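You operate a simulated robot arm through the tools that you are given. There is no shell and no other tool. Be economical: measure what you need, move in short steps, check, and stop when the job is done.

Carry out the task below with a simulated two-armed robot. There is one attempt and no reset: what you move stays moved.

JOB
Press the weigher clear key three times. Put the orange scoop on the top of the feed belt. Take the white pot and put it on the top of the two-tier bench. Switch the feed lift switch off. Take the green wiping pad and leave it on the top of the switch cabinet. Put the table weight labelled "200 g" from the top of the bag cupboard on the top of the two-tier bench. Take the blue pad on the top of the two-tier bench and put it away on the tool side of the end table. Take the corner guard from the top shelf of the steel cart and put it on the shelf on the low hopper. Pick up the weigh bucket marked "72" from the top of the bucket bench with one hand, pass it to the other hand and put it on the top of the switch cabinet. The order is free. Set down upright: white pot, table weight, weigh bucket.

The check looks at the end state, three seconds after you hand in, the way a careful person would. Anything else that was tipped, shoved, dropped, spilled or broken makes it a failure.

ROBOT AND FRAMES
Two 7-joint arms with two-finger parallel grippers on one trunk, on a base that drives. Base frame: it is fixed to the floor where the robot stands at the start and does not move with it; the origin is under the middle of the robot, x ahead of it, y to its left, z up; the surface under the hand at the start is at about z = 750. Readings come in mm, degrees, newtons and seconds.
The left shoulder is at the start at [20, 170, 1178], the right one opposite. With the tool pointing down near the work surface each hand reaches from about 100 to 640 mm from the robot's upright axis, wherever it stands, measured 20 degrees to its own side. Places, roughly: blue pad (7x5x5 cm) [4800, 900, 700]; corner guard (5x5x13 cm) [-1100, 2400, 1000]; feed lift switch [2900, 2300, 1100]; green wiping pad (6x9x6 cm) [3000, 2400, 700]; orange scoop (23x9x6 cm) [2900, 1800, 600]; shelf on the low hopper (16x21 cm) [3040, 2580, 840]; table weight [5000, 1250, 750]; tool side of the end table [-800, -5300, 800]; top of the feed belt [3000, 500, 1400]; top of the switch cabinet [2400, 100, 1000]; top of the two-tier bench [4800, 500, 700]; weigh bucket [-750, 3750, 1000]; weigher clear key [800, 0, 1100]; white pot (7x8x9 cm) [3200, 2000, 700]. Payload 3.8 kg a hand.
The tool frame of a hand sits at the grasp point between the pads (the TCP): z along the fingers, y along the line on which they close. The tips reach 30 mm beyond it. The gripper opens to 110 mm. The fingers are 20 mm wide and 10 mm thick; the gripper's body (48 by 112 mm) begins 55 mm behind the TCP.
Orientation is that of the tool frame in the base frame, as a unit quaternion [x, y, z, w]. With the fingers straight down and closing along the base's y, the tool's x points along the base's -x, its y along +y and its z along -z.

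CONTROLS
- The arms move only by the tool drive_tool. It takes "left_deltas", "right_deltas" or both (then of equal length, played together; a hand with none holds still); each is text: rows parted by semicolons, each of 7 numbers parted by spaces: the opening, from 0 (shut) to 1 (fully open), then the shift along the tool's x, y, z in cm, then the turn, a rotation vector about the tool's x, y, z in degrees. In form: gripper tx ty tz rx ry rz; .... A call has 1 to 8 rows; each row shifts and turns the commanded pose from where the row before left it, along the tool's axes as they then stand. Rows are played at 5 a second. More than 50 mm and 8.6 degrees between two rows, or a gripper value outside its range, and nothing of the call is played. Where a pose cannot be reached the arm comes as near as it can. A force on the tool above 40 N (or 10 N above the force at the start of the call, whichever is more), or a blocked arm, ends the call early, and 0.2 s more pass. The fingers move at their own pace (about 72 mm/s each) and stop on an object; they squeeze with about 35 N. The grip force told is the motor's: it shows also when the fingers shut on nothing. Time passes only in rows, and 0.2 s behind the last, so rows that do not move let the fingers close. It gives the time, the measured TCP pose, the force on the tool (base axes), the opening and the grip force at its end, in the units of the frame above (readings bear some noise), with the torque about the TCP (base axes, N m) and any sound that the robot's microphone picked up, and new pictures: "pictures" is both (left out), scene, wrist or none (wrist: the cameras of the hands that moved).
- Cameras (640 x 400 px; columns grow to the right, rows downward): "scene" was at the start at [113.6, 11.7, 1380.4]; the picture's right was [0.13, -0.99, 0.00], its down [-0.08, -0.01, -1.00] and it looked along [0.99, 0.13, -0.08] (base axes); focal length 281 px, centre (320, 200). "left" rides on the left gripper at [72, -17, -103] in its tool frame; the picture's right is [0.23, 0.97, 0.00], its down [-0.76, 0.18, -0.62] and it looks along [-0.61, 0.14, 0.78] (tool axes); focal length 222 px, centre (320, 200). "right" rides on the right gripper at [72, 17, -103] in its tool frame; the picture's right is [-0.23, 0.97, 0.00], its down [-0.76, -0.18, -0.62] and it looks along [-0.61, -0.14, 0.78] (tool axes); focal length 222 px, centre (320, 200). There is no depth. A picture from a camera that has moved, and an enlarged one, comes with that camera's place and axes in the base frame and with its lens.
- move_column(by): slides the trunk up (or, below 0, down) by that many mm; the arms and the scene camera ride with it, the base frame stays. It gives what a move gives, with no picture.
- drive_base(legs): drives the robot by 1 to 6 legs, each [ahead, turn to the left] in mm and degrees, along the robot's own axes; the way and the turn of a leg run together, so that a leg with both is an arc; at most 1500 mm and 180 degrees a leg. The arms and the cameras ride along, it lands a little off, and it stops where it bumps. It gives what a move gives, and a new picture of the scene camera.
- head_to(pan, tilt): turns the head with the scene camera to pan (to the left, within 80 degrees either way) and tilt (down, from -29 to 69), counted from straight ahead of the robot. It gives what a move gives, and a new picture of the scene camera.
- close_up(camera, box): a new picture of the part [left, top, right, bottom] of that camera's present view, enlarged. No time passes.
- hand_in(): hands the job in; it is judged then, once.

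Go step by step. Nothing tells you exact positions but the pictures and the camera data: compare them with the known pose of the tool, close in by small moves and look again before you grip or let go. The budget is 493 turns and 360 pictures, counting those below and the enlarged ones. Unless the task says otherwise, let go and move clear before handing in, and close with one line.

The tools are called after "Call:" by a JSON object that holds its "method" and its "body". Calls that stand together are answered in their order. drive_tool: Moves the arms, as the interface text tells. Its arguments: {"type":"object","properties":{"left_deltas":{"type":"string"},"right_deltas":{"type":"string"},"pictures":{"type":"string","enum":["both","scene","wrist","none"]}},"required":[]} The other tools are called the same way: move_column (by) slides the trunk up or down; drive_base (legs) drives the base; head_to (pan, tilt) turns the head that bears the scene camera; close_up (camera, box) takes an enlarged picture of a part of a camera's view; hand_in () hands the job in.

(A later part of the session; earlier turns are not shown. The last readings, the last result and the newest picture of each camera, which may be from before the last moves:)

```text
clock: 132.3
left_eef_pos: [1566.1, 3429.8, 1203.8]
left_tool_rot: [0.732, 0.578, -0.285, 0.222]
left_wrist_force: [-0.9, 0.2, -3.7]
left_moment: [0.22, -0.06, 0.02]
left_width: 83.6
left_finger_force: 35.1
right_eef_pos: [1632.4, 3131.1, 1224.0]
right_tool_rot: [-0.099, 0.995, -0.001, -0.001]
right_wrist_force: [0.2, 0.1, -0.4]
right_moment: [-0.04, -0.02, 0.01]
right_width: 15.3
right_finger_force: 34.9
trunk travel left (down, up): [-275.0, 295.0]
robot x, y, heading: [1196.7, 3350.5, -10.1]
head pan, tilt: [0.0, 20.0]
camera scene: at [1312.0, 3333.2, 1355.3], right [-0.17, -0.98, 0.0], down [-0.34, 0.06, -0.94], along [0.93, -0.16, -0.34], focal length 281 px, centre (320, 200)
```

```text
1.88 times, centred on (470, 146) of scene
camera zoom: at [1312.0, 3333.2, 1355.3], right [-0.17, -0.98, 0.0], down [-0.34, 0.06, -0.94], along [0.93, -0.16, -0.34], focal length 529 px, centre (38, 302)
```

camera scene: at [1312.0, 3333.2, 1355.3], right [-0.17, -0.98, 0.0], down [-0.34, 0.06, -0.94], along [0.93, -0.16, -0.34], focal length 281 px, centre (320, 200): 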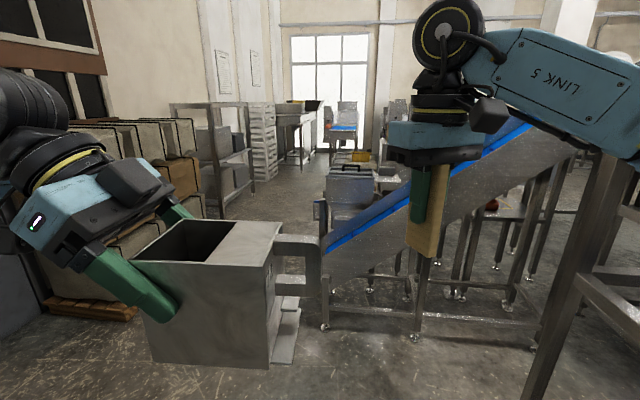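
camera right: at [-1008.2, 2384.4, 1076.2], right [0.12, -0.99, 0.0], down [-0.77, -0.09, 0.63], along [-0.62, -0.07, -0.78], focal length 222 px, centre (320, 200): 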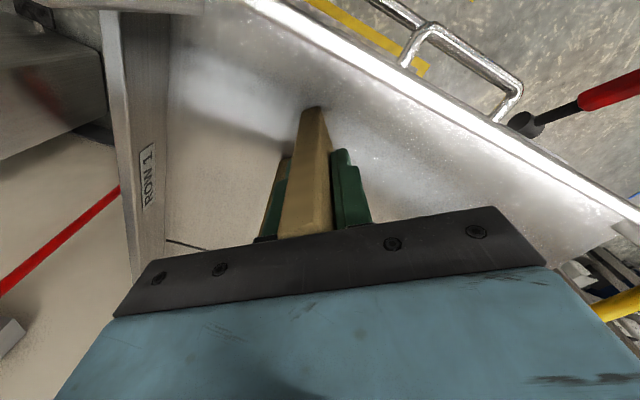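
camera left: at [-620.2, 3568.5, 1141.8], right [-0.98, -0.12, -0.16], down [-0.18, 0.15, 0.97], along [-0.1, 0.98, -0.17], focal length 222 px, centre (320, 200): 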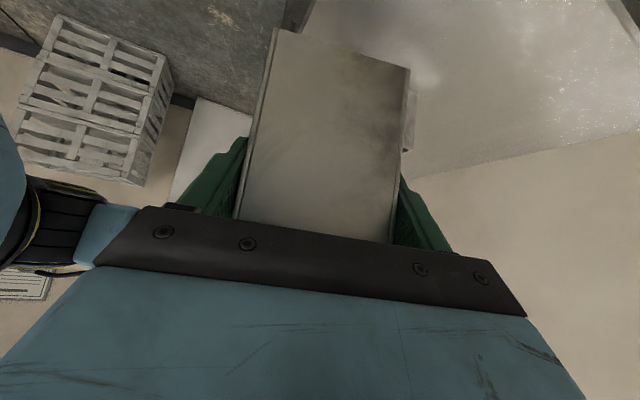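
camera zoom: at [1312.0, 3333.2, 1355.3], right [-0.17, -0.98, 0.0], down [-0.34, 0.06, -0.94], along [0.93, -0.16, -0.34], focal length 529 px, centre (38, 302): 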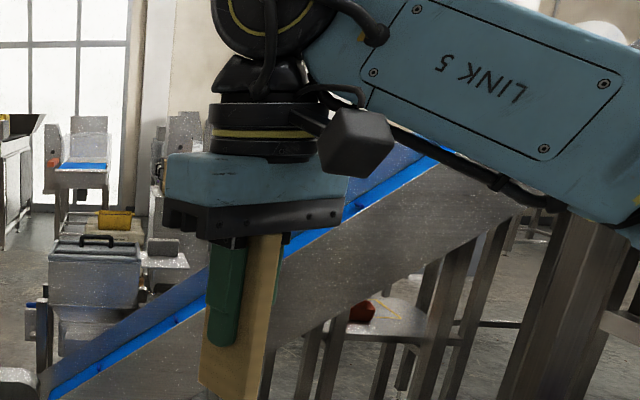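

Call:
{"method": "drive_base", "body": {"legs": [[0, 20], [1400, 0], [0, -45]]}}

Call:
{"method": "head_to", "body": {"pan": -45, "tilt": 22}}

```text
clock: 142.3
left_eef_pos: [2911.6, 3446.8, 1204.5]
left_tool_rot: [0.852, 0.378, -0.332, 0.144]
left_wrist_force: [-0.6, -0.6, -2.9]
left_moment: [0.16, -0.13, 0.0]
left_width: 83.8
left_finger_force: 34.8
right_eef_pos: [2826.7, 3153.9, 1224.0]
right_tool_rot: [0.152, 0.988, 0.0, 0.001]
right_wrist_force: [-0.3, -0.4, -0.1]
right_moment: [0.01, 0.0, 0.02]
right_width: 15.2
right_finger_force: 35.0
trunk travel left (down, up): [-275.0, 295.0]
robot x, y, heading: [2548.4, 3558.9, -39.0]
head pan, tilt: [0.0, 20.0]
camera scene: at [2643.1, 3484.6, 1355.3], right [-0.63, -0.78, 0.0], down [-0.27, 0.21, -0.94], along [0.73, -0.59, -0.34], focal length 281 px, centre (320, 200)
```

scene: 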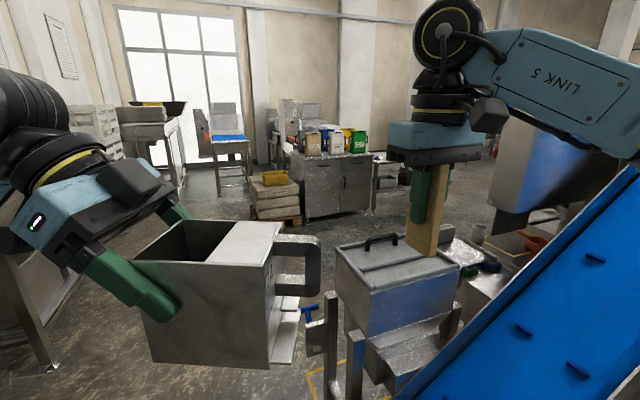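

```text
clock: 143.5
left_eef_pos: [2912.2, 3446.3, 1203.3]
left_tool_rot: [0.852, 0.378, -0.332, 0.144]
left_wrist_force: [-0.9, 0.6, -3.5]
left_moment: [0.12, -0.15, 0.01]
left_width: 83.5
left_finger_force: 34.9
right_eef_pos: [2826.6, 3151.9, 1223.5]
right_tool_rot: [0.153, 0.988, 0.0, 0.0]
right_wrist_force: [0.0, 0.0, -0.2]
right_moment: [0.0, -0.03, -0.02]
right_width: 15.4
right_finger_force: 34.8
trunk travel left (down, up): [-275.0, 295.0]
robot x, y, heading: [2555.2, 3554.3, -38.8]
head pan, tilt: [-45.0, 22.0]
camera scene: at [2580.9, 3450.9, 1352.1], right [-0.99, -0.11, 0.0], down [-0.04, 0.37, -0.93], along [0.1, -0.92, -0.37], focal length 281 px, centre (320, 200)
```

scene: 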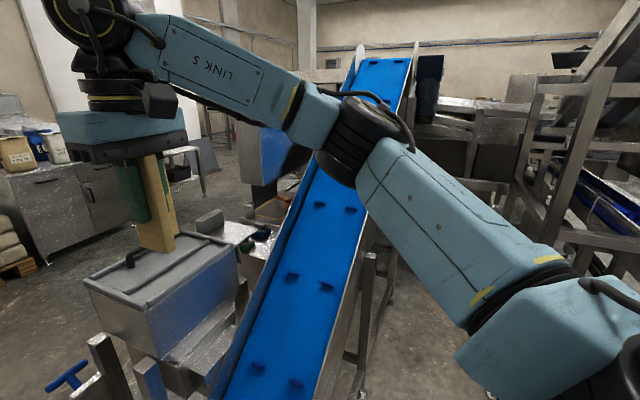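

Call:
{"method": "drive_base", "body": {"legs": [[0, 26], [1150, 0], [0, -77]]}}

Call:
{"method": "head_to", "body": {"pan": 0, "tilt": 22}}

Call:
{"method": "head_to", "body": {"pan": -60, "tilt": 25}}

```text
clock: 153.9
left_eef_pos: [3822.6, 2977.2, 1203.7]
left_tool_rot: [0.932, -0.005, -0.361, -0.005]
left_wrist_force: [0.3, 0.0, -3.0]
left_moment: [0.03, -0.21, 0.01]
left_width: 84.1
left_finger_force: 34.9
right_eef_pos: [3546.0, 2848.2, 1222.7]
right_tool_rot: [0.544, 0.839, 0.0, 0.0]
right_wrist_force: [0.1, 0.3, -0.6]
right_moment: [0.02, -0.07, 0.04]
right_width: 15.3
right_finger_force: 34.5
trunk travel left (down, up): [-275.0, 295.0]
robot x, y, heading: [3669.4, 3320.4, -87.4]
head pan, tilt: [-45.0, 22.0]
camera scene: at [3607.2, 3229.6, 1352.1], right [-0.74, 0.67, 0.0], down [0.25, 0.28, -0.93], along [-0.62, -0.69, -0.37], focal length 281 px, centre (320, 200)
```

scene: 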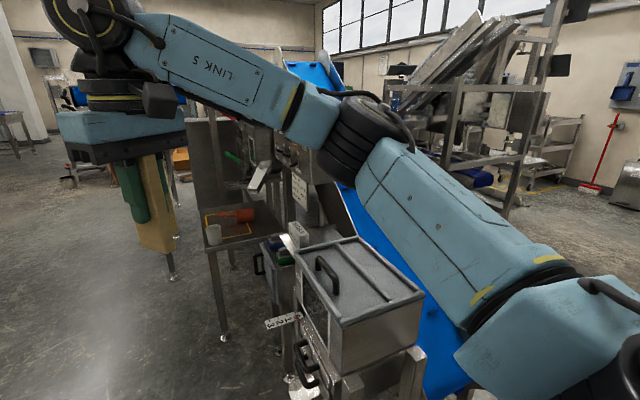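

```text
clock: 155.0
left_eef_pos: [3822.6, 2977.5, 1204.0]
left_tool_rot: [0.932, -0.005, -0.361, -0.005]
left_wrist_force: [0.7, -0.1, -3.4]
left_moment: [0.0, -0.16, -0.01]
left_width: 83.7
left_finger_force: 34.5
right_eef_pos: [3545.5, 2846.8, 1223.5]
right_tool_rot: [0.545, 0.839, 0.001, -0.001]
right_wrist_force: [-0.7, 0.9, -1.1]
right_moment: [0.02, 0.0, 0.01]
right_width: 15.0
right_finger_force: 35.0
trunk travel left (down, up): [-275.0, 295.0]
robot x, y, heading: [3667.2, 3318.5, -87.2]
head pan, tilt: [0.0, 22.0]
camera scene: at [3674.2, 3205.7, 1352.1], right [-1.0, -0.05, 0.0], down [-0.02, 0.37, -0.93], along [0.04, -0.93, -0.37], focal length 281 px, centre (320, 200)
```

scene: 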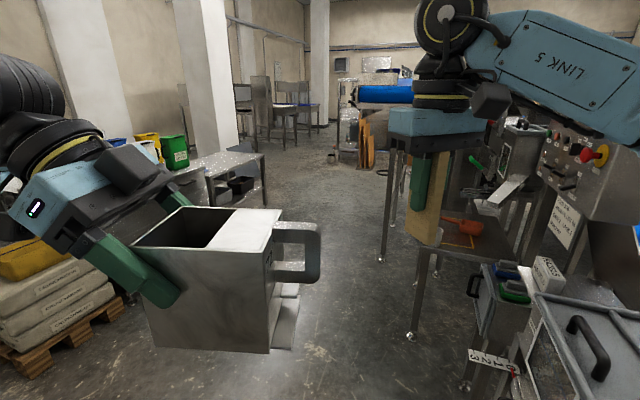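

```text
clock: 156.3
left_eef_pos: [3823.0, 2977.2, 1204.6]
left_tool_rot: [0.932, -0.005, -0.361, -0.005]
left_wrist_force: [0.1, -0.5, -3.1]
left_moment: [0.0, -0.16, 0.0]
left_width: 83.6
left_finger_force: 34.9
right_eef_pos: [3545.8, 2847.1, 1224.2]
right_tool_rot: [0.544, 0.839, 0.0, -0.001]
right_wrist_force: [-0.4, -0.1, -0.7]
right_moment: [0.0, -0.01, 0.0]
right_width: 15.2
right_finger_force: 35.1
trunk travel left (down, up): [-275.0, 295.0]
robot x, y, heading: [3663.9, 3317.7, -87.4]
head pan, tilt: [-60.0, 25.0]
camera scene: at [3592.4, 3248.4, 1347.2], right [-0.54, 0.84, 0.0], down [0.36, 0.23, -0.91], along [-0.76, -0.49, -0.42], focal length 281 px, centre (320, 200)
```

scene: 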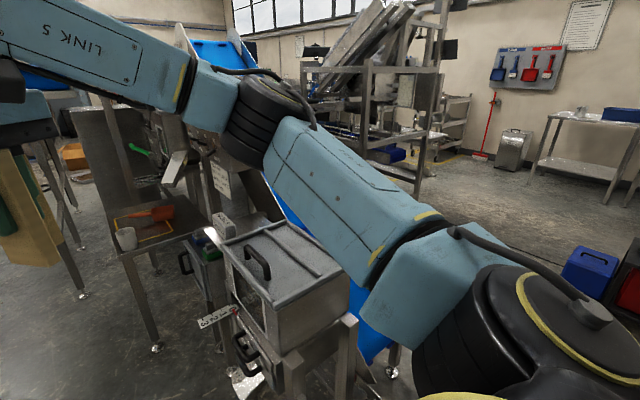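

Scoop and pot are on a table, the lidded hopper with a small shelf is next to it. I drive alongside and face them.

Call:
{"method": "drive_base", "body": {"legs": [[830, 0], [0, -92]]}}

Call:
{"method": "head_to", "body": {"pan": 0, "tilt": 32}}

```text
clock: 164.5
left_eef_pos: [3368.0, 2350.3, 1203.2]
left_tool_rot: [-0.652, 0.667, 0.251, 0.261]
left_wrist_force: [-0.6, 0.0, -2.8]
left_moment: [-0.18, 0.01, -0.01]
left_width: 83.9
left_finger_force: 34.8
right_eef_pos: [3240.4, 2629.0, 1223.2]
right_tool_rot: [0.98, 0.201, 0.0, 0.0]
right_wrist_force: [0.3, 0.2, -0.2]
right_moment: [0.03, 0.0, 0.01]
right_width: 15.1
right_finger_force: 34.6
trunk travel left (down, up): [-275.0, 295.0]
robot x, y, heading: [3712.5, 2504.9, -177.9]
head pan, tilt: [-60.0, 25.0]
camera scene: at [3643.5, 2579.8, 1347.2], right [0.85, 0.53, 0.0], down [0.22, -0.36, -0.91], along [-0.48, 0.77, -0.42], focal length 281 px, centre (320, 200)
```

scene: 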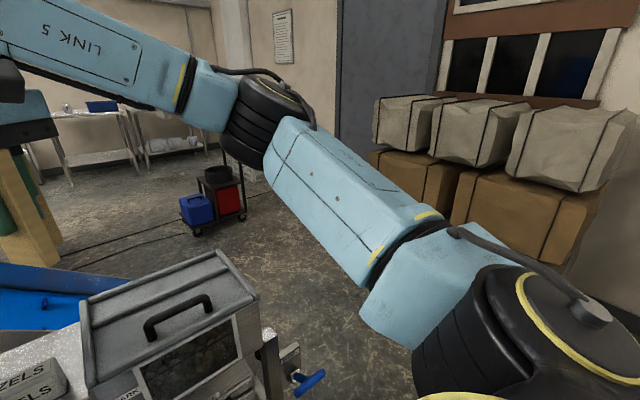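

```text
clock: 165.8
left_eef_pos: [3368.1, 2350.9, 1202.8]
left_tool_rot: [-0.651, 0.667, 0.251, 0.26]
left_wrist_force: [0.2, -0.4, -3.0]
left_moment: [-0.17, 0.01, 0.0]
left_width: 83.7
left_finger_force: 35.0
right_eef_pos: [3240.4, 2629.3, 1223.6]
right_tool_rot: [0.979, 0.202, 0.001, -0.002]
right_wrist_force: [0.5, -0.2, -0.3]
right_moment: [0.0, -0.02, 0.01]
right_width: 15.4
right_finger_force: 35.0
trunk travel left (down, up): [-275.0, 295.0]
robot x, y, heading: [3710.4, 2503.0, -178.1]
head pan, tilt: [0.0, 32.0]
camera scene: at [3603.0, 2498.4, 1336.1], right [-0.04, 1.0, 0.0], down [0.53, 0.02, -0.85], along [-0.85, -0.03, -0.53], focal length 281 px, centre (320, 200)
```

scene: 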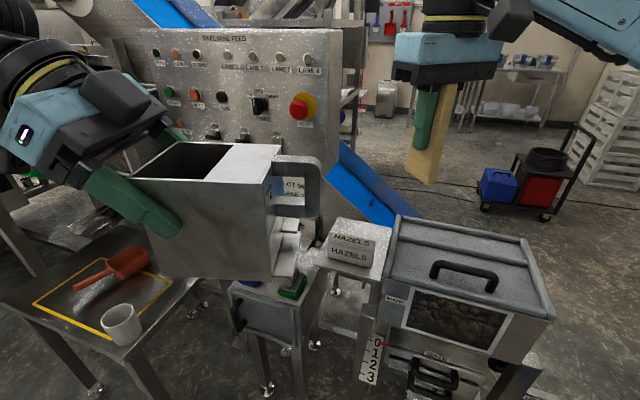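

Call:
{"method": "close_up", "body": {"camera": "scene", "box": [290, 200, 400, 270]}}

Call:
{"method": "close_up", "body": {"camera": "scene", "box": [130, 30, 340, 160]}}

Call:
{"method": "close_up", "body": {"camera": "right", "box": [0, 0, 640, 400]}}

```text
5.71 times, centred on (345, 235) of scene
camera zoom: at [3603.0, 2498.4, 1336.1], right [-0.04, 1.0, 0.0], down [0.53, 0.02, -0.85], along [-0.85, -0.03, -0.53], focal length 1605 px, centre (177, 0)
```

zoom: 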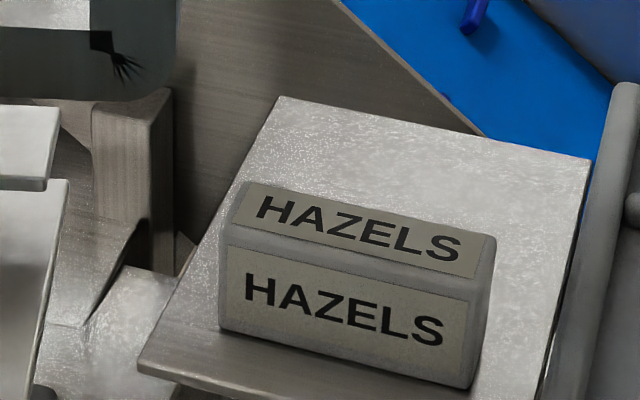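

```text
3.05 times, centred on (235, 95) of scene
camera zoom: at [3603.0, 2498.4, 1336.1], right [-0.04, 1.0, 0.0], down [0.53, 0.02, -0.85], along [-0.85, -0.03, -0.53], focal length 856 px, centre (579, 520)
```

zoom: 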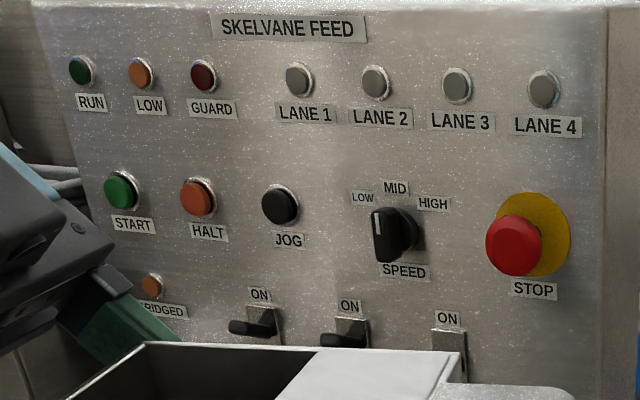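

```text
1.00 times, centred on (320, 200) of right (not enlarged: the box is as wide or as high as the picture)
camera zoom: at [3313.8, 2640.7, 1326.4], right [0.18, -0.98, 0.0], down [-0.77, -0.14, 0.62], along [-0.61, -0.11, -0.78], focal length 222 px, centre (320, 200)
```

zoom: 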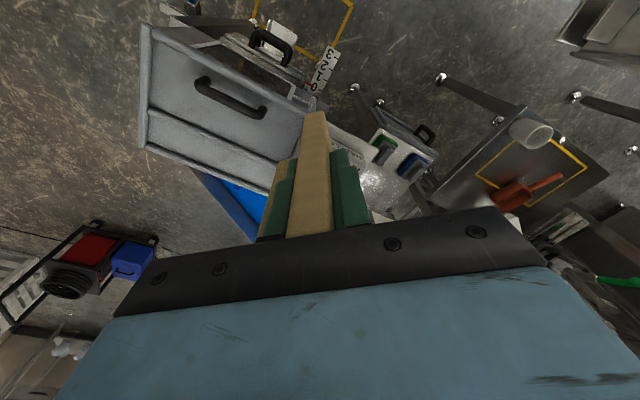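

The shelf (yaw ~17°) has free room behind the HAZELS block, around [2997, 2584, 840]. I edge forward a little to reach it.

Call:
{"method": "drive_base", "body": {"legs": [[80, 0]]}}

```text
clock: 166.9
left_eef_pos: [3284.8, 2348.0, 1203.7]
left_tool_rot: [-0.651, 0.667, 0.25, 0.261]
left_wrist_force: [0.7, -0.4, -3.8]
left_moment: [-0.2, 0.02, 0.0]
left_width: 83.8
left_finger_force: 35.0
right_eef_pos: [3158.3, 2626.2, 1222.6]
right_tool_rot: [0.979, 0.202, 0.001, 0.0]
right_wrist_force: [0.8, -0.3, -0.2]
right_moment: [-0.03, -0.07, 0.0]
right_width: 15.2
right_finger_force: 34.8
trunk travel left (down, up): [-275.0, 295.0]
robot x, y, heading: [3628.0, 2503.0, -178.0]
head pan, tilt: [0.0, 32.0]
camera scene: at [3520.2, 2495.3, 1336.0], right [-0.04, 1.0, 0.0], down [0.53, 0.02, -0.85], along [-0.85, -0.03, -0.53], focal length 281 px, centre (320, 200)
```

scene: 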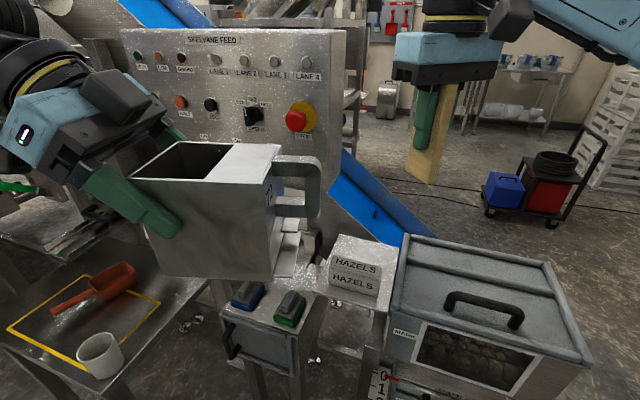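

Call:
{"method": "drive_tool", "body": {"right_deltas": "0 -3.88 -0.15 2 0 0 0;0 -3.88 -0.15 2 0 0 0;0 -3.88 -0.15 2 0 0 0;0 -3.88 -0.15 2 0 0 0;0 0 0 4 0 0 0;0 0 0 4 0 0 0;0 0 0 4 0 0 0", "pictures": "both"}}

```text
clock: 168.5
left_eef_pos: [3285.9, 2349.2, 1203.5]
left_tool_rot: [-0.652, 0.667, 0.251, 0.26]
left_wrist_force: [-0.8, 0.7, -4.1]
left_moment: [-0.2, 0.01, 0.02]
left_width: 84.0
left_finger_force: 34.9
right_eef_pos: [3028.0, 2574.9, 1028.7]
right_tool_rot: [0.979, 0.202, 0.001, 0.0]
right_wrist_force: [-0.1, -0.7, -1.0]
right_moment: [-0.02, -0.02, 0.0]
right_width: 15.4
right_finger_force: 34.8
right hand out of reach, approached as far as the arm can: row 4
trunk travel left (down, up): [-275.0, 295.0]
robot x, y, heading: [3627.2, 2497.8, -177.7]
head pan, tilt: [0.0, 32.0]
camera scene: at [3520.7, 2495.9, 1336.1], right [-0.04, 1.0, 0.0], down [0.53, 0.02, -0.85], along [-0.85, -0.03, -0.53], focal length 281 px, centre (320, 200)
camera right: at [3102.2, 2586.2, 1131.6], right [0.18, -0.98, 0.0], down [-0.77, -0.14, 0.62], along [-0.61, -0.11, -0.78], focal length 222 px, centre (320, 200)
```

scene: 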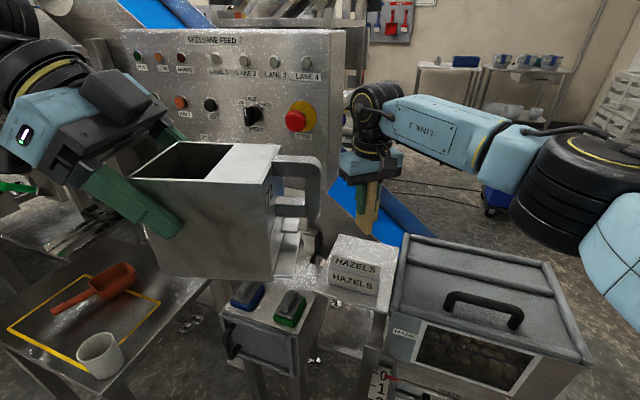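
right: 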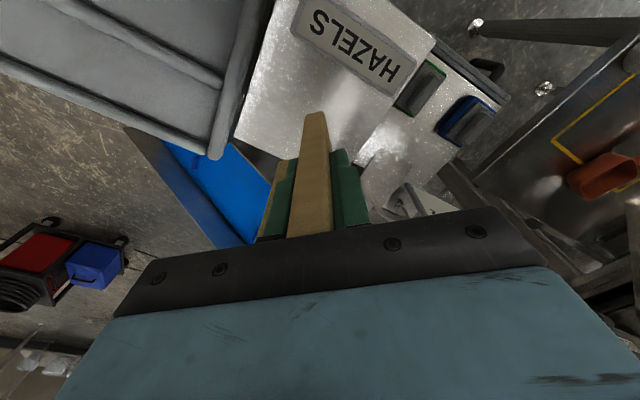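

Call:
{"method": "drive_tool", "body": {"right_deltas": "0 0 0 3 0 0 0;0 -1.7 0 2 0 0 0;0 0 0 1.5 0 0 0", "pictures": "wrist"}}

```text
clock: 169.3
left_eef_pos: [3285.7, 2349.7, 1204.4]
left_tool_rot: [-0.652, 0.667, 0.25, 0.26]
left_wrist_force: [-0.6, 0.7, -3.5]
left_moment: [-0.18, 0.0, 0.01]
left_width: 83.7
left_finger_force: 34.9
right_eef_pos: [3011.0, 2567.3, 962.2]
right_tool_rot: [0.979, 0.202, 0.0, -0.001]
right_wrist_force: [0.7, 0.5, 0.3]
right_moment: [-0.02, 0.01, -0.01]
right_width: 15.4
right_finger_force: 35.0
trunk travel left (down, up): [-275.0, 295.0]
robot x, y, heading: [3631.3, 2500.4, -177.9]
head pan, tilt: [0.0, 32.0]
camera right: at [3083.9, 2579.1, 1064.7], right [0.18, -0.98, 0.0], down [-0.77, -0.14, 0.62], along [-0.61, -0.11, -0.78], focal length 222 px, centre (320, 200)
```

right: 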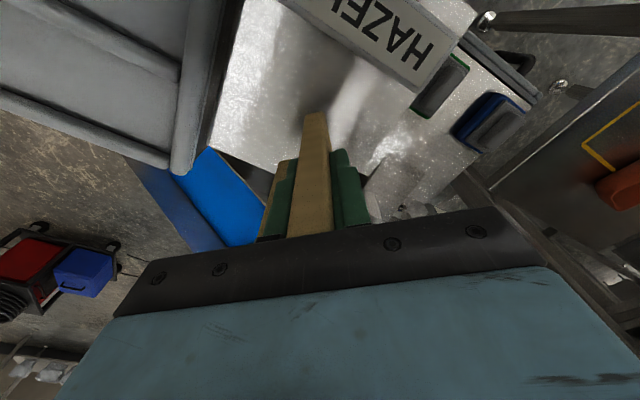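

Call:
{"method": "drive_tool", "body": {"right_deltas": "0 0 0 1.5 0 0 0;0 0 0 0.8 0 0 0;0 0 0 0.4 0 0 0;0 0 0 0.3 0 0 0;0 0 0 0.3 0 0 0", "pictures": "none"}}

```text
clock: 170.5
left_eef_pos: [3286.6, 2347.7, 1203.1]
left_tool_rot: [-0.652, 0.666, 0.251, 0.26]
left_wrist_force: [0.4, -0.1, -3.0]
left_moment: [-0.19, 0.0, 0.0]
left_width: 83.7
left_finger_force: 34.8
right_eef_pos: [3012.8, 2566.1, 929.8]
right_tool_rot: [0.979, 0.202, 0.0, -0.001]
right_wrist_force: [-0.3, 0.7, 0.4]
right_moment: [0.0, -0.03, 0.0]
right_width: 15.1
right_finger_force: 34.8
trunk travel left (down, up): [-275.0, 295.0]
robot x, y, heading: [3633.3, 2500.8, -177.8]
head pan, tilt: [0.0, 32.0]
```

Call:
{"method": "drive_tool", "body": {"right_deltas": "0 0 0 0.3 0 0 0;0 0 0 0.3 0 0 0;0 0 0 0.3 0 0 0", "pictures": "wrist"}}

```text
clock: 171.3
left_eef_pos: [3286.1, 2348.2, 1204.6]
left_tool_rot: [-0.652, 0.667, 0.252, 0.259]
left_wrist_force: [-0.7, -0.7, -3.1]
left_moment: [-0.21, -0.01, 0.01]
left_width: 83.7
left_finger_force: 34.7
right_eef_pos: [3013.3, 2564.4, 921.7]
right_tool_rot: [0.979, 0.202, -0.001, -0.001]
right_wrist_force: [0.0, -0.3, 8.0]
right_moment: [-0.07, 0.19, 0.02]
right_width: 15.2
right_finger_force: 35.4
trunk travel left (down, up): [-275.0, 295.0]
robot x, y, heading: [3627.6, 2493.6, -178.1]
head pan, tilt: [0.0, 32.0]
camera right: at [3087.0, 2577.4, 1025.4], right [0.18, -0.98, 0.0], down [-0.77, -0.14, 0.63], along [-0.62, -0.11, -0.78], focal length 222 px, centre (320, 200)
```

right: 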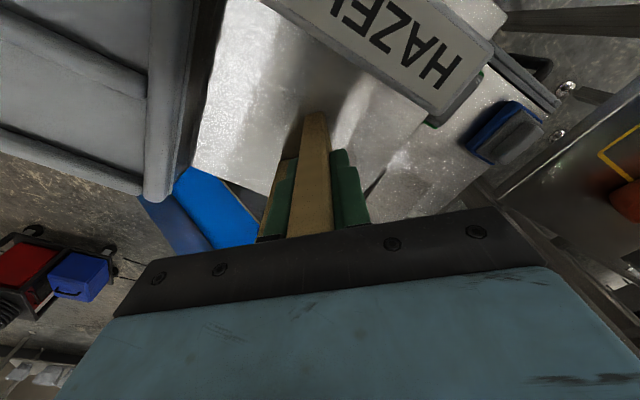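

Contact at 8 N: the guard stands. I open and rise.

Call:
{"method": "drive_tool", "body": {"right_deltas": "0.15 0 0 0 0 0 0;0.3 0 0 0 0 0 0;0.3 0 0 -1 0 0 0;0.3 0 0 -3 0 0 0;0.3 0 0 -4 0 0 0;0.3 0 0 -4 0 0 0;0.5 0 0 -4 0 0 0;0.5 4 0 -2 0 0 0", "pictures": "both"}}

```text
clock: 173.1
left_eef_pos: [3287.1, 2349.7, 1204.9]
left_tool_rot: [-0.651, 0.668, 0.25, 0.26]
left_wrist_force: [0.3, 1.0, -2.7]
left_moment: [-0.22, 0.01, 0.04]
left_width: 83.7
left_finger_force: 35.1
right_eef_pos: [3052.2, 2592.0, 1083.0]
right_tool_rot: [0.979, 0.202, 0.001, 0.0]
right_wrist_force: [0.1, 0.5, 0.7]
right_moment: [-0.03, 0.05, 0.02]
right_width: 55.2
right_finger_force: 0.0
right hand out of reach, approached as far as the arm can: row 7
trunk travel left (down, up): [-275.0, 295.0]
robot x, y, heading: [3634.1, 2499.8, -178.0]
head pan, tilt: [0.0, 32.0]
camera scene: at [3522.6, 2497.2, 1336.3], right [-0.04, 1.0, 0.0], down [0.53, 0.02, -0.85], along [-0.85, -0.03, -0.53], focal length 281 px, centre (320, 200)
camera right: at [3126.2, 2602.2, 1184.4], right [0.18, -0.98, 0.0], down [-0.77, -0.14, 0.62], along [-0.61, -0.11, -0.78], focal length 222 px, centre (320, 200)
```

scene: 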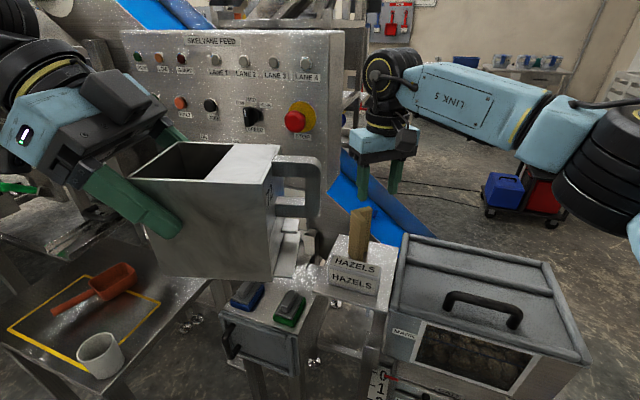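
right: 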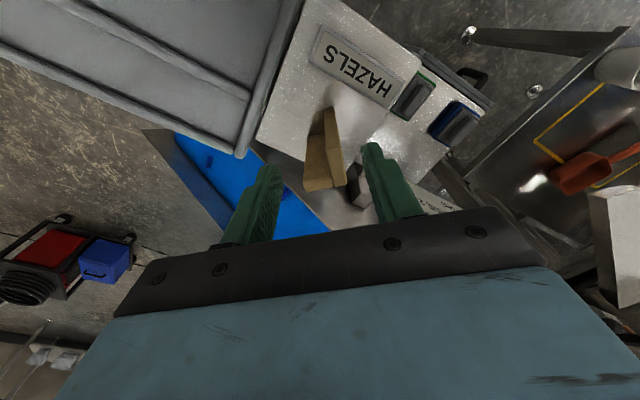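

The guard stands. Now the feed lift switch: I shift the bucket aside to see the panel's lower row.

Call:
{"method": "drive_tool", "body": {"left_deltas": "0 3 -1.15 -2.7 0 0 0;0 3 -1.15 -2.7 0 0 0;0 3 -1.15 -2.7 0 0 0;0 3 -1.15 -2.7 0 0 0;0 3 -1.15 -2.7 0 0 0", "pictures": "none"}}

Call:
{"method": "head_to", "body": {"pan": 8, "tilt": 20}}

```text
clock: 174.3
left_eef_pos: [3337.4, 2143.9, 1201.9]
left_tool_rot: [-0.651, 0.667, 0.251, 0.26]
left_wrist_force: [0.9, 0.4, -2.9]
left_moment: [-0.19, 0.0, 0.05]
left_width: 83.6
left_finger_force: 35.7
right_eef_pos: [3052.7, 2588.2, 1081.1]
right_tool_rot: [0.979, 0.203, 0.0, -0.002]
right_wrist_force: [0.8, 0.9, 0.8]
right_moment: [-0.02, 0.0, 0.03]
right_width: 55.0
right_finger_force: 0.0
trunk travel left (down, up): [-275.0, 295.0]
robot x, y, heading: [3629.8, 2501.6, -178.0]
head pan, tilt: [0.0, 32.0]
```

```text
clock: 175.0
left_eef_pos: [3336.4, 2145.1, 1201.3]
left_tool_rot: [-0.652, 0.667, 0.251, 0.26]
left_wrist_force: [0.4, -1.0, -3.3]
left_moment: [-0.14, 0.03, 0.0]
left_width: 83.9
left_finger_force: 35.3
right_eef_pos: [3052.5, 2587.8, 1080.5]
right_tool_rot: [0.979, 0.203, 0.0, -0.001]
right_wrist_force: [0.6, 0.0, 0.5]
right_moment: [-0.01, -0.02, -0.02]
right_width: 55.0
right_finger_force: 0.1
trunk travel left (down, up): [-275.0, 295.0]
robot x, y, heading: [3628.6, 2500.2, -178.2]
head pan, tilt: [8.0, 20.0]
camera scene: at [3519.1, 2482.2, 1355.3], right [-0.17, 0.98, 0.0], down [0.34, 0.06, -0.94], along [-0.93, -0.16, -0.34], focal length 281 px, centre (320, 200)
```

scene: 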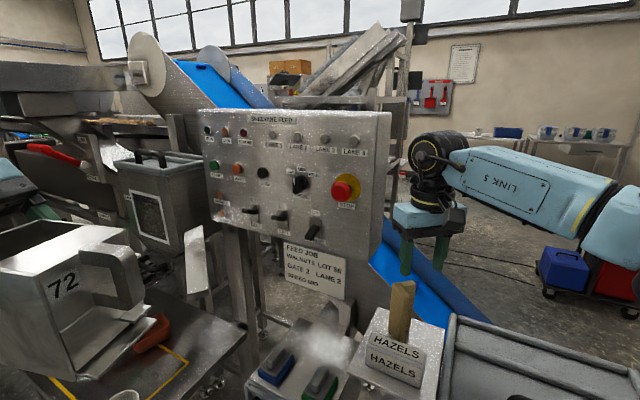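

Call:
{"method": "close_up", "body": {"camera": "scene", "box": [196, 160, 356, 260]}}

```text
4.00 times, centred on (276, 210) of scene
camera zoom: at [3519.1, 2482.2, 1355.3], right [-0.17, 0.98, 0.0], down [0.34, 0.06, -0.94], along [-0.93, -0.16, -0.34], focal length 1123 px, centre (496, 160)
```

zoom: 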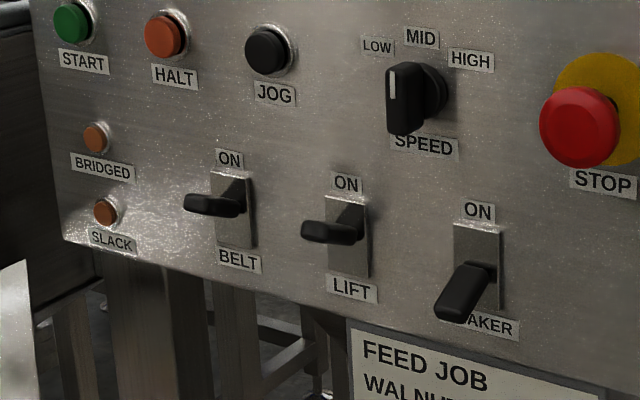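

The LIFT lever (middle) is up at ON; it must be pushed down. I raise the bucket out of the way and bring the right hand, closed and pitched forward, before the panel.

Call:
{"method": "drive_tool", "body": {"left_deltas": "0 -0.84 0 -3.3 0 0 0;0 -0.84 0 -3.3 0 0 0;0 -0.84 0 -3.3 0 0 0;0 -0.84 0 -3.3 0 0 0;0 -0.84 0 -3.3 0 0 0", "right_deltas": "0 4 0 -2 0 0 0;0 4 0 -3 0 0 0;0 4 0 -3 0 0 0;0 2 0 -2 0 0 5;0 0 0 -2 0 0 8", "pictures": "none"}}

Call:
{"method": "drive_tool", "body": {"right_deltas": "0 0 0 0 0 -8.5 8.5;0 0 0 0 0 -8.5 0;0 0 0 0 0 -8.5 0;0 0 0 0 0 -8.5 0;0 0 0 0 0 -8.5 0;0 0 0 0 0 -8.5 0;0 0 0 0 0 -8.5 0;0 0 0 0 0 -8.5 0", "pictures": "none"}}

```text
clock: 176.4
left_eef_pos: [3327.5, 2095.3, 1363.4]
left_tool_rot: [-0.593, 0.711, 0.27, 0.264]
left_wrist_force: [0.6, -0.7, -2.8]
left_moment: [-0.16, 0.01, -0.01]
left_width: 83.9
left_finger_force: 34.5
right_eef_pos: [3178.9, 2640.2, 1202.1]
right_tool_rot: [0.996, 0.09, 0.0, -0.001]
right_wrist_force: [1.1, 0.3, 0.4]
right_moment: [0.04, -0.01, -0.01]
right_width: 0.1
right_finger_force: 34.8
trunk travel left (down, up): [-275.0, 295.0]
robot x, y, heading: [3631.5, 2495.6, -177.9]
head pan, tilt: [8.0, 20.0]
stopped in row 5 (left hand): the arm was blocked; the commanded pose is now the measured one
```

```text
refused: row 1 steps farther than a row can; nothing moved
```

Call:
{"method": "head_to", "body": {"pan": 45, "tilt": 5}}

```text
clock: 177.5
left_eef_pos: [3325.5, 2097.9, 1364.4]
left_tool_rot: [-0.593, 0.712, 0.27, 0.263]
left_wrist_force: [0.2, -0.4, -3.1]
left_moment: [-0.19, -0.03, -0.05]
left_width: 83.9
left_finger_force: 35.1
right_eef_pos: [3178.3, 2642.5, 1200.1]
right_tool_rot: [0.996, 0.089, 0.0, -0.001]
right_wrist_force: [0.1, -0.1, 0.6]
right_moment: [-0.02, 0.01, 0.01]
right_width: 0.0
right_finger_force: 34.1
trunk travel left (down, up): [-275.0, 295.0]
robot x, y, heading: [3631.3, 2502.2, -177.9]
head pan, tilt: [45.0, 5.0]
camera scene: at [3547.9, 2431.6, 1379.6], right [-0.73, 0.68, 0.0], down [0.06, 0.06, -1.0], along [-0.68, -0.73, -0.09], focal length 281 px, centre (320, 200)
```

scene: 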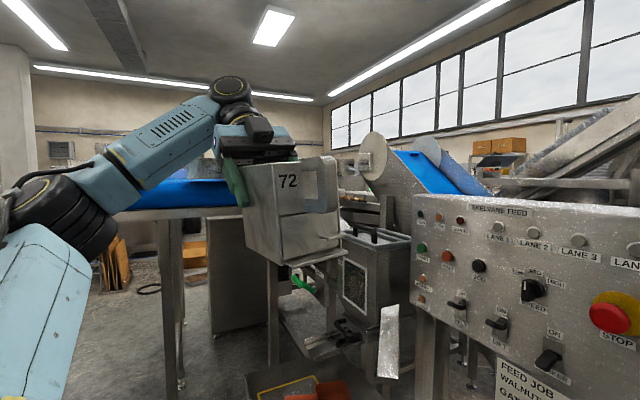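

Call:
{"method": "drive_tool", "body": {"right_deltas": "0 0 0 0 0 -8.5 0;0 0 0 0 0 -8.5 0;0 0 0 0 0 -8.5 0;0 0 0 0 0 -8.5 0;0 0 0 0 0 -8.5 0;0 0 0 0 0 -8.5 0;0 0 0 0 0 -8.5 0;0 0 0 0 0 -8.5 0", "pictures": "none"}}

Call:
{"method": "head_to", "body": {"pan": 8, "tilt": 20}}

```text
clock: 179.3
left_eef_pos: [3327.9, 2096.9, 1363.8]
left_tool_rot: [-0.593, 0.712, 0.27, 0.263]
left_wrist_force: [0.0, -0.5, -2.9]
left_moment: [-0.19, 0.0, -0.01]
left_width: 83.5
left_finger_force: 35.0
right_eef_pos: [3178.5, 2641.9, 1202.5]
right_tool_rot: [0.826, 0.074, -0.557, 0.049]
right_wrist_force: [0.4, -0.2, 0.2]
right_moment: [0.01, 0.01, 0.04]
right_width: 0.0
right_finger_force: 35.6
trunk travel left (down, up): [-275.0, 295.0]
robot x, y, heading: [3626.3, 2500.1, -177.9]
head pan, tilt: [45.0, 5.0]
```

```text
clock: 180.3
left_eef_pos: [3326.4, 2096.5, 1364.0]
left_tool_rot: [-0.593, 0.711, 0.27, 0.263]
left_wrist_force: [0.5, 0.9, -3.5]
left_moment: [-0.25, 0.01, 0.0]
left_width: 83.8
left_finger_force: 35.0
right_eef_pos: [3179.5, 2641.2, 1202.2]
right_tool_rot: [0.826, 0.076, -0.556, 0.05]
right_wrist_force: [-0.1, 0.3, -0.3]
right_moment: [0.0, -0.03, -0.03]
right_width: 0.0
right_finger_force: 34.9
trunk travel left (down, up): [-275.0, 295.0]
robot x, y, heading: [3628.8, 2501.7, -177.8]
head pan, tilt: [8.0, 20.0]
camera scene: at [3519.0, 2482.3, 1355.3], right [-0.18, 0.98, 0.0], down [0.34, 0.06, -0.94], along [-0.93, -0.16, -0.34], focal length 281 px, centre (320, 200)
```

scene: 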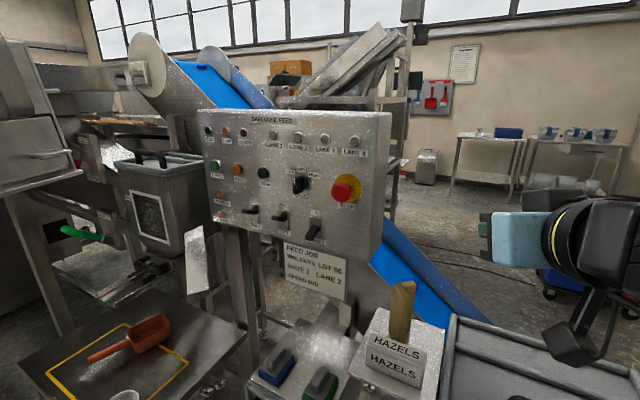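

Call:
{"method": "drive_tool", "body": {"right_deltas": "0 -0.51 4.09 1.9 0 0 0;0 -0.51 4.09 1.9 0 0 0;0 -0.51 4.09 1.9 0 0 0;0 -0.51 4.09 1.9 0 0 0;0 -0.51 4.09 1.9 0 0 0;0 -0.51 4.09 1.9 0 0 0;0 -0.51 4.09 1.9 0 0 0;0 -0.51 4.09 1.9 0 0 0", "pictures": "both"}}

```text
clock: 182.1
left_eef_pos: [3326.2, 2095.4, 1363.9]
left_tool_rot: [-0.593, 0.712, 0.27, 0.263]
left_wrist_force: [0.4, -0.7, -3.5]
left_moment: [-0.18, -0.01, 0.03]
left_width: 83.5
left_finger_force: 35.1
right_eef_pos: [3082.0, 2289.9, 1185.0]
right_tool_rot: [0.826, 0.075, -0.557, 0.05]
right_wrist_force: [-0.5, 0.5, -0.8]
right_moment: [0.01, -0.02, -0.02]
right_width: 0.0
right_finger_force: 34.7
trunk travel left (down, up): [-275.0, 295.0]
robot x, y, heading: [3629.2, 2501.7, -178.0]
head pan, tilt: [8.0, 20.0]
camera scene: at [3519.3, 2480.9, 1355.3], right [-0.17, 0.98, 0.0], down [0.34, 0.06, -0.94], along [-0.93, -0.16, -0.34], focal length 281 px, centre (320, 200)
camera right: at [3205.9, 2293.4, 1155.7], right [0.09, -0.97, 0.21], down [0.26, 0.22, 0.94], along [-0.96, -0.03, 0.27], focal length 222 px, centre (320, 200)
```

scene: 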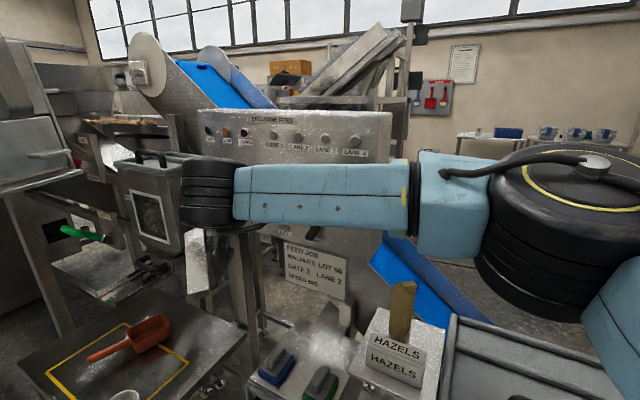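
right: 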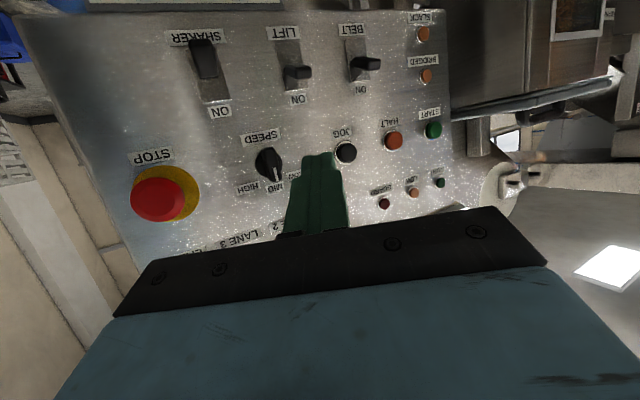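

Call:
{"method": "drive_tool", "body": {"right_deltas": "0 0 -0.3 4 0 0 0;0 0 -0.3 4 0 0 0;0 0 -0.25 2.5 0 0 0", "pictures": "wrist"}}

```text
clock: 182.9
left_eef_pos: [3327.1, 2097.6, 1363.7]
left_tool_rot: [-0.593, 0.712, 0.27, 0.263]
left_wrist_force: [0.1, 1.0, -3.1]
left_moment: [-0.17, 0.01, 0.03]
left_width: 84.0
left_finger_force: 35.2
right_eef_pos: [2998.6, 2285.4, 1147.7]
right_tool_rot: [0.825, 0.075, -0.557, 0.05]
right_wrist_force: [0.6, 0.4, -0.2]
right_moment: [0.05, -0.01, 0.0]
right_width: 0.0
right_finger_force: 34.9
right hand out of reach, approached as far as the arm can: row 3
trunk travel left (down, up): [-275.0, 295.0]
robot x, y, heading: [3632.3, 2500.9, -178.0]
head pan, tilt: [8.0, 20.0]
camera right: at [3121.2, 2288.9, 1118.0], right [0.09, -0.97, 0.21], down [0.26, 0.22, 0.94], along [-0.96, -0.03, 0.27], focal length 222 px, centre (320, 200)
```

right: 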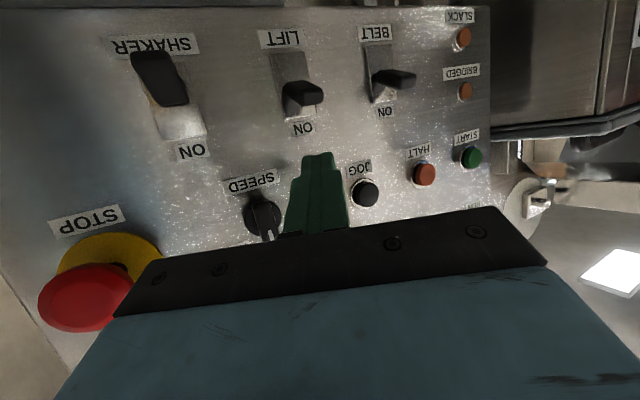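

Call:
{"method": "drive_base", "body": {"legs": [[40, 0]]}}

Call:
{"method": "close_up", "body": {"camera": "right", "box": [160, 0, 480, 200]}}

```text
clock: 183.8
left_eef_pos: [3284.5, 2096.1, 1363.2]
left_tool_rot: [-0.592, 0.712, 0.269, 0.264]
left_wrist_force: [-0.6, 0.2, -3.1]
left_moment: [-0.14, -0.03, -0.03]
left_width: 83.9
left_finger_force: 35.2
right_eef_pos: [2955.6, 2285.0, 1145.8]
right_tool_rot: [0.826, 0.073, -0.557, 0.048]
right_wrist_force: [-0.3, -0.6, -0.5]
right_moment: [-0.02, -0.02, 0.02]
right_width: 0.0
right_finger_force: 34.8
trunk travel left (down, up): [-275.0, 295.0]
robot x, y, heading: [3591.2, 2496.1, -178.0]
head pan, tilt: [8.0, 20.0]
camera scene: at [3477.5, 2481.0, 1355.1], right [-0.17, 0.98, 0.0], down [0.34, 0.06, -0.94], along [-0.92, -0.16, -0.34], focal length 281 px, centre (320, 200)
```

scene: 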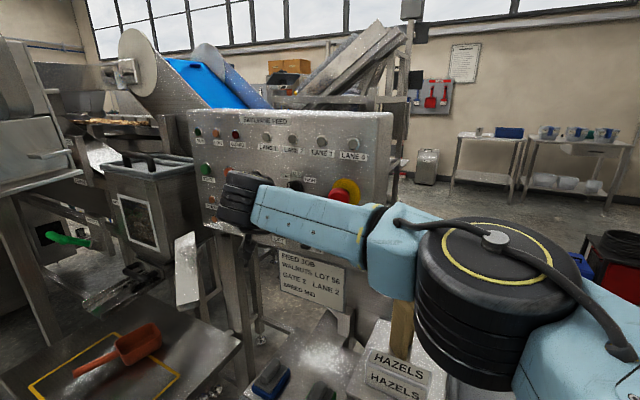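

```text
2.00 times, centred on (320, 100) of right
camera zoom: at [3079.9, 2287.9, 1117.2], right [0.09, -0.97, 0.21], down [0.26, 0.22, 0.94], along [-0.96, -0.03, 0.27], focal length 444 px, centre (320, 400)
```

zoom: 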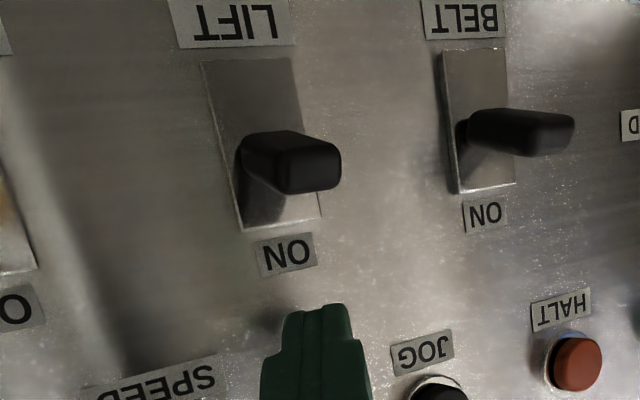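

Call:
{"method": "drive_tool", "body": {"right_deltas": "0 0 0.8 0 0 0 0;0 1.4 0 0.57 0 0 0;0 1.4 0 0.57 0 0 0;0 0.93 0 0.38 0 0 0;0 0.93 0 0.38 0 0 0;0 0.93 0 0.38 0 0 0", "pictures": "wrist"}}

```text
clock: 185.2
left_eef_pos: [3287.9, 2095.9, 1365.7]
left_tool_rot: [-0.592, 0.712, 0.27, 0.264]
left_wrist_force: [0.4, -0.4, -2.4]
left_moment: [-0.2, 0.01, 0.0]
left_width: 83.9
left_finger_force: 34.8
right_eef_pos: [2956.8, 2284.2, 1094.5]
right_tool_rot: [0.823, 0.075, -0.562, 0.049]
right_wrist_force: [-1.7, -2.6, 23.8]
right_moment: [0.04, 0.67, 0.11]
right_width: 0.0
right_finger_force: 35.5
right hand out of reach, approached as far as the arm can: row 1
trunk travel left (down, up): [-275.0, 295.0]
robot x, y, heading: [3594.5, 2497.9, -178.0]
head pan, tilt: [8.0, 20.0]
camera right: at [3081.1, 2287.8, 1063.1], right [0.09, -0.97, 0.21], down [0.27, 0.23, 0.94], along [-0.96, -0.03, 0.28], focal length 222 px, centre (320, 200)
```

right: 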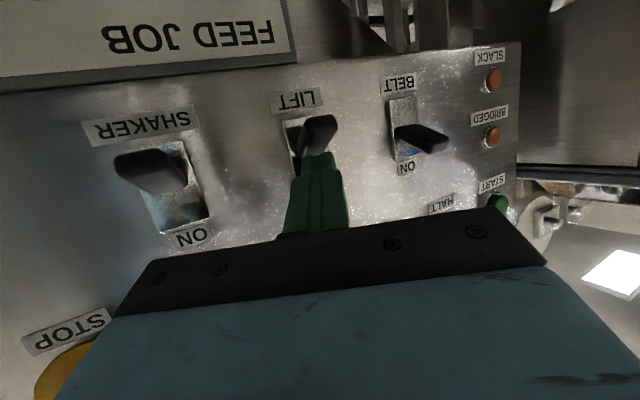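

Call:
{"method": "drive_tool", "body": {"right_deltas": "0 0.7 0 0.28 0 0 0;0 0.7 0 0.28 0 0 0;0 0.5 0 0.2 0 0 0", "pictures": "wrist"}}

```text
clock: 185.6
left_eef_pos: [3288.9, 2096.6, 1364.2]
left_tool_rot: [-0.593, 0.712, 0.269, 0.263]
left_wrist_force: [0.7, 0.7, -3.0]
left_moment: [-0.19, -0.02, 0.03]
left_width: 84.2
left_finger_force: 35.2
right_eef_pos: [2958.1, 2282.8, 1093.3]
right_tool_rot: [0.82, 0.076, -0.565, 0.05]
right_wrist_force: [11.6, 4.4, 8.5]
right_moment: [0.1, 0.01, -0.14]
right_width: 0.0
right_finger_force: 34.1
trunk travel left (down, up): [-275.0, 295.0]
robot x, y, heading: [3590.1, 2499.9, -177.8]
head pan, tilt: [8.0, 20.0]
stopped in row 1 (right hand): the force on the tool passed its limit at 44 N (the readings are from after the stop); the commanded pose is now the measured one
camera right: at [3081.0, 2288.2, 1061.7], right [0.1, -0.97, 0.21], down [0.28, 0.23, 0.93], along [-0.96, -0.03, 0.29], focal length 222 px, centre (320, 200)
```

right: 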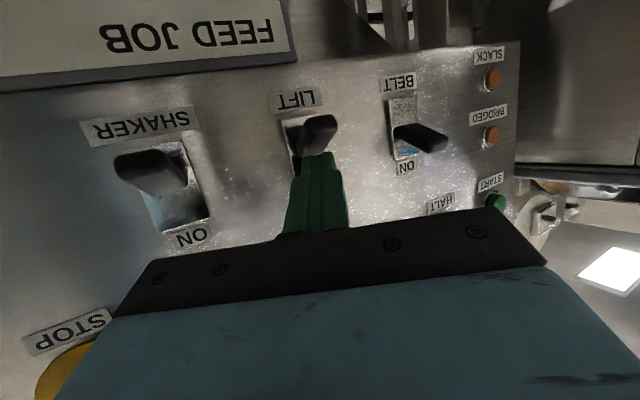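

Call:
{"method": "close_up", "body": {"camera": "right", "box": [100, 60, 480, 250]}}

```text
1.68 times, centred on (290, 155) of right
camera zoom: at [3081.0, 2288.2, 1061.7], right [0.1, -0.97, 0.21], down [0.28, 0.23, 0.93], along [-0.96, -0.03, 0.29], focal length 374 px, centre (370, 276)
```

zoom: 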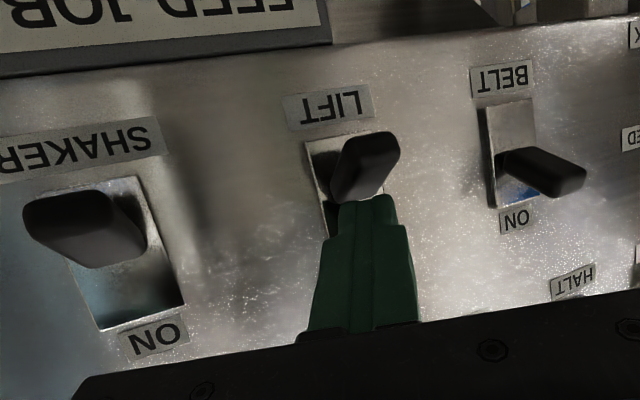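

Call:
{"method": "drive_tool", "body": {"right_deltas": "0 -1 0 -0.4 0 0 0;0 -2 0 -0.8 0 0 0;0 -1.5 0 -2 0 0 0", "pictures": "wrist"}}

Call:
{"method": "close_up", "body": {"camera": "right", "box": [100, 20, 480, 230]}}

```text
clock: 186.4
left_eef_pos: [3286.8, 2096.8, 1364.9]
left_tool_rot: [-0.592, 0.712, 0.27, 0.264]
left_wrist_force: [0.3, -0.4, -3.5]
left_moment: [-0.18, 0.0, 0.0]
left_width: 83.9
left_finger_force: 35.4
right_eef_pos: [2968.1, 2285.5, 1143.1]
right_tool_rot: [0.821, 0.075, -0.564, 0.049]
right_wrist_force: [0.7, -0.4, 0.8]
right_moment: [0.01, -0.02, -0.01]
right_width: 0.2
right_finger_force: 35.5
trunk travel left (down, up): [-275.0, 295.0]
robot x, y, heading: [3593.8, 2496.6, -177.9]
head pan, tilt: [8.0, 20.0]
camera right: at [3092.2, 2290.4, 1113.2], right [0.09, -0.97, 0.21], down [0.27, 0.23, 0.94], along [-0.96, -0.03, 0.29], focal length 222 px, centre (320, 200)
```

right: 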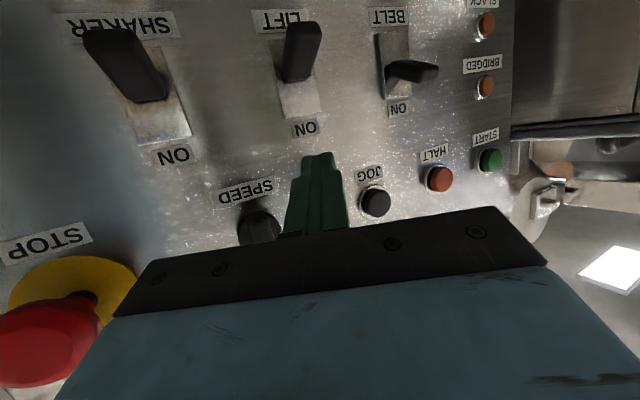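

```text
1.68 times, centred on (290, 125) of right
camera zoom: at [3092.2, 2290.4, 1113.2], right [0.09, -0.97, 0.21], down [0.27, 0.23, 0.94], along [-0.96, -0.03, 0.29], focal length 374 px, centre (370, 326)
```

zoom: 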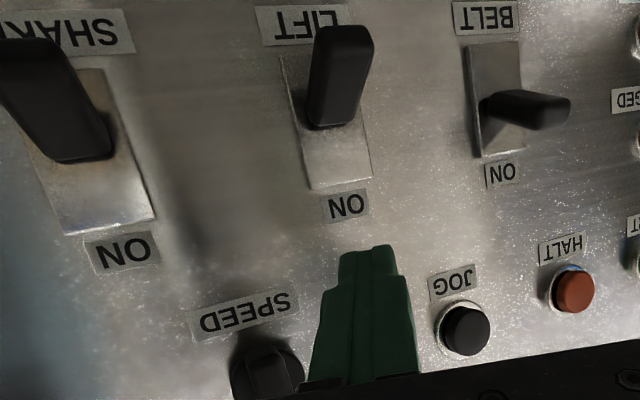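

The LIFT lever is off. I retreat the right hand and check the SPEED knob.

Call:
{"method": "drive_tool", "body": {"right_deltas": "0 0 0 -4 0 0 0;0 0 0 -4 0 0 0;0 0 -3.5 -3 0 0 0;0 0 -4.5 0 0 0 0;0 0 -4.5 0 0 0 0;0 0 -4.5 0 0 0 0;0 0 -4.5 0 0 0 0", "pictures": "none"}}

Call:
{"method": "close_up", "body": {"camera": "scene", "box": [180, 100, 400, 260]}}

```text
clock: 188.0
left_eef_pos: [3287.1, 2098.5, 1364.2]
left_tool_rot: [-0.592, 0.713, 0.269, 0.262]
left_wrist_force: [0.5, -0.2, -3.4]
left_moment: [-0.18, -0.01, -0.03]
left_width: 83.6
left_finger_force: 34.7
right_eef_pos: [3030.3, 2518.5, 1186.4]
right_tool_rot: [0.82, 0.075, -0.565, 0.049]
right_wrist_force: [0.9, 0.7, 0.0]
right_moment: [-0.02, -0.03, 0.04]
right_width: 0.0
right_finger_force: 35.4
trunk travel left (down, up): [-275.0, 295.0]
robot x, y, heading: [3591.2, 2498.6, -178.1]
head pan, tilt: [8.0, 20.0]
```

```text
2.50 times, centred on (290, 180) of scene
camera zoom: at [3479.2, 2482.5, 1355.3], right [-0.17, 0.98, 0.0], down [0.34, 0.06, -0.94], along [-0.93, -0.16, -0.34], focal length 702 px, centre (395, 250)
```

zoom: 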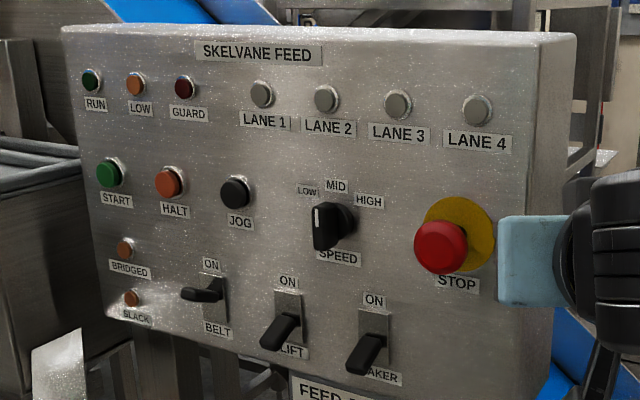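

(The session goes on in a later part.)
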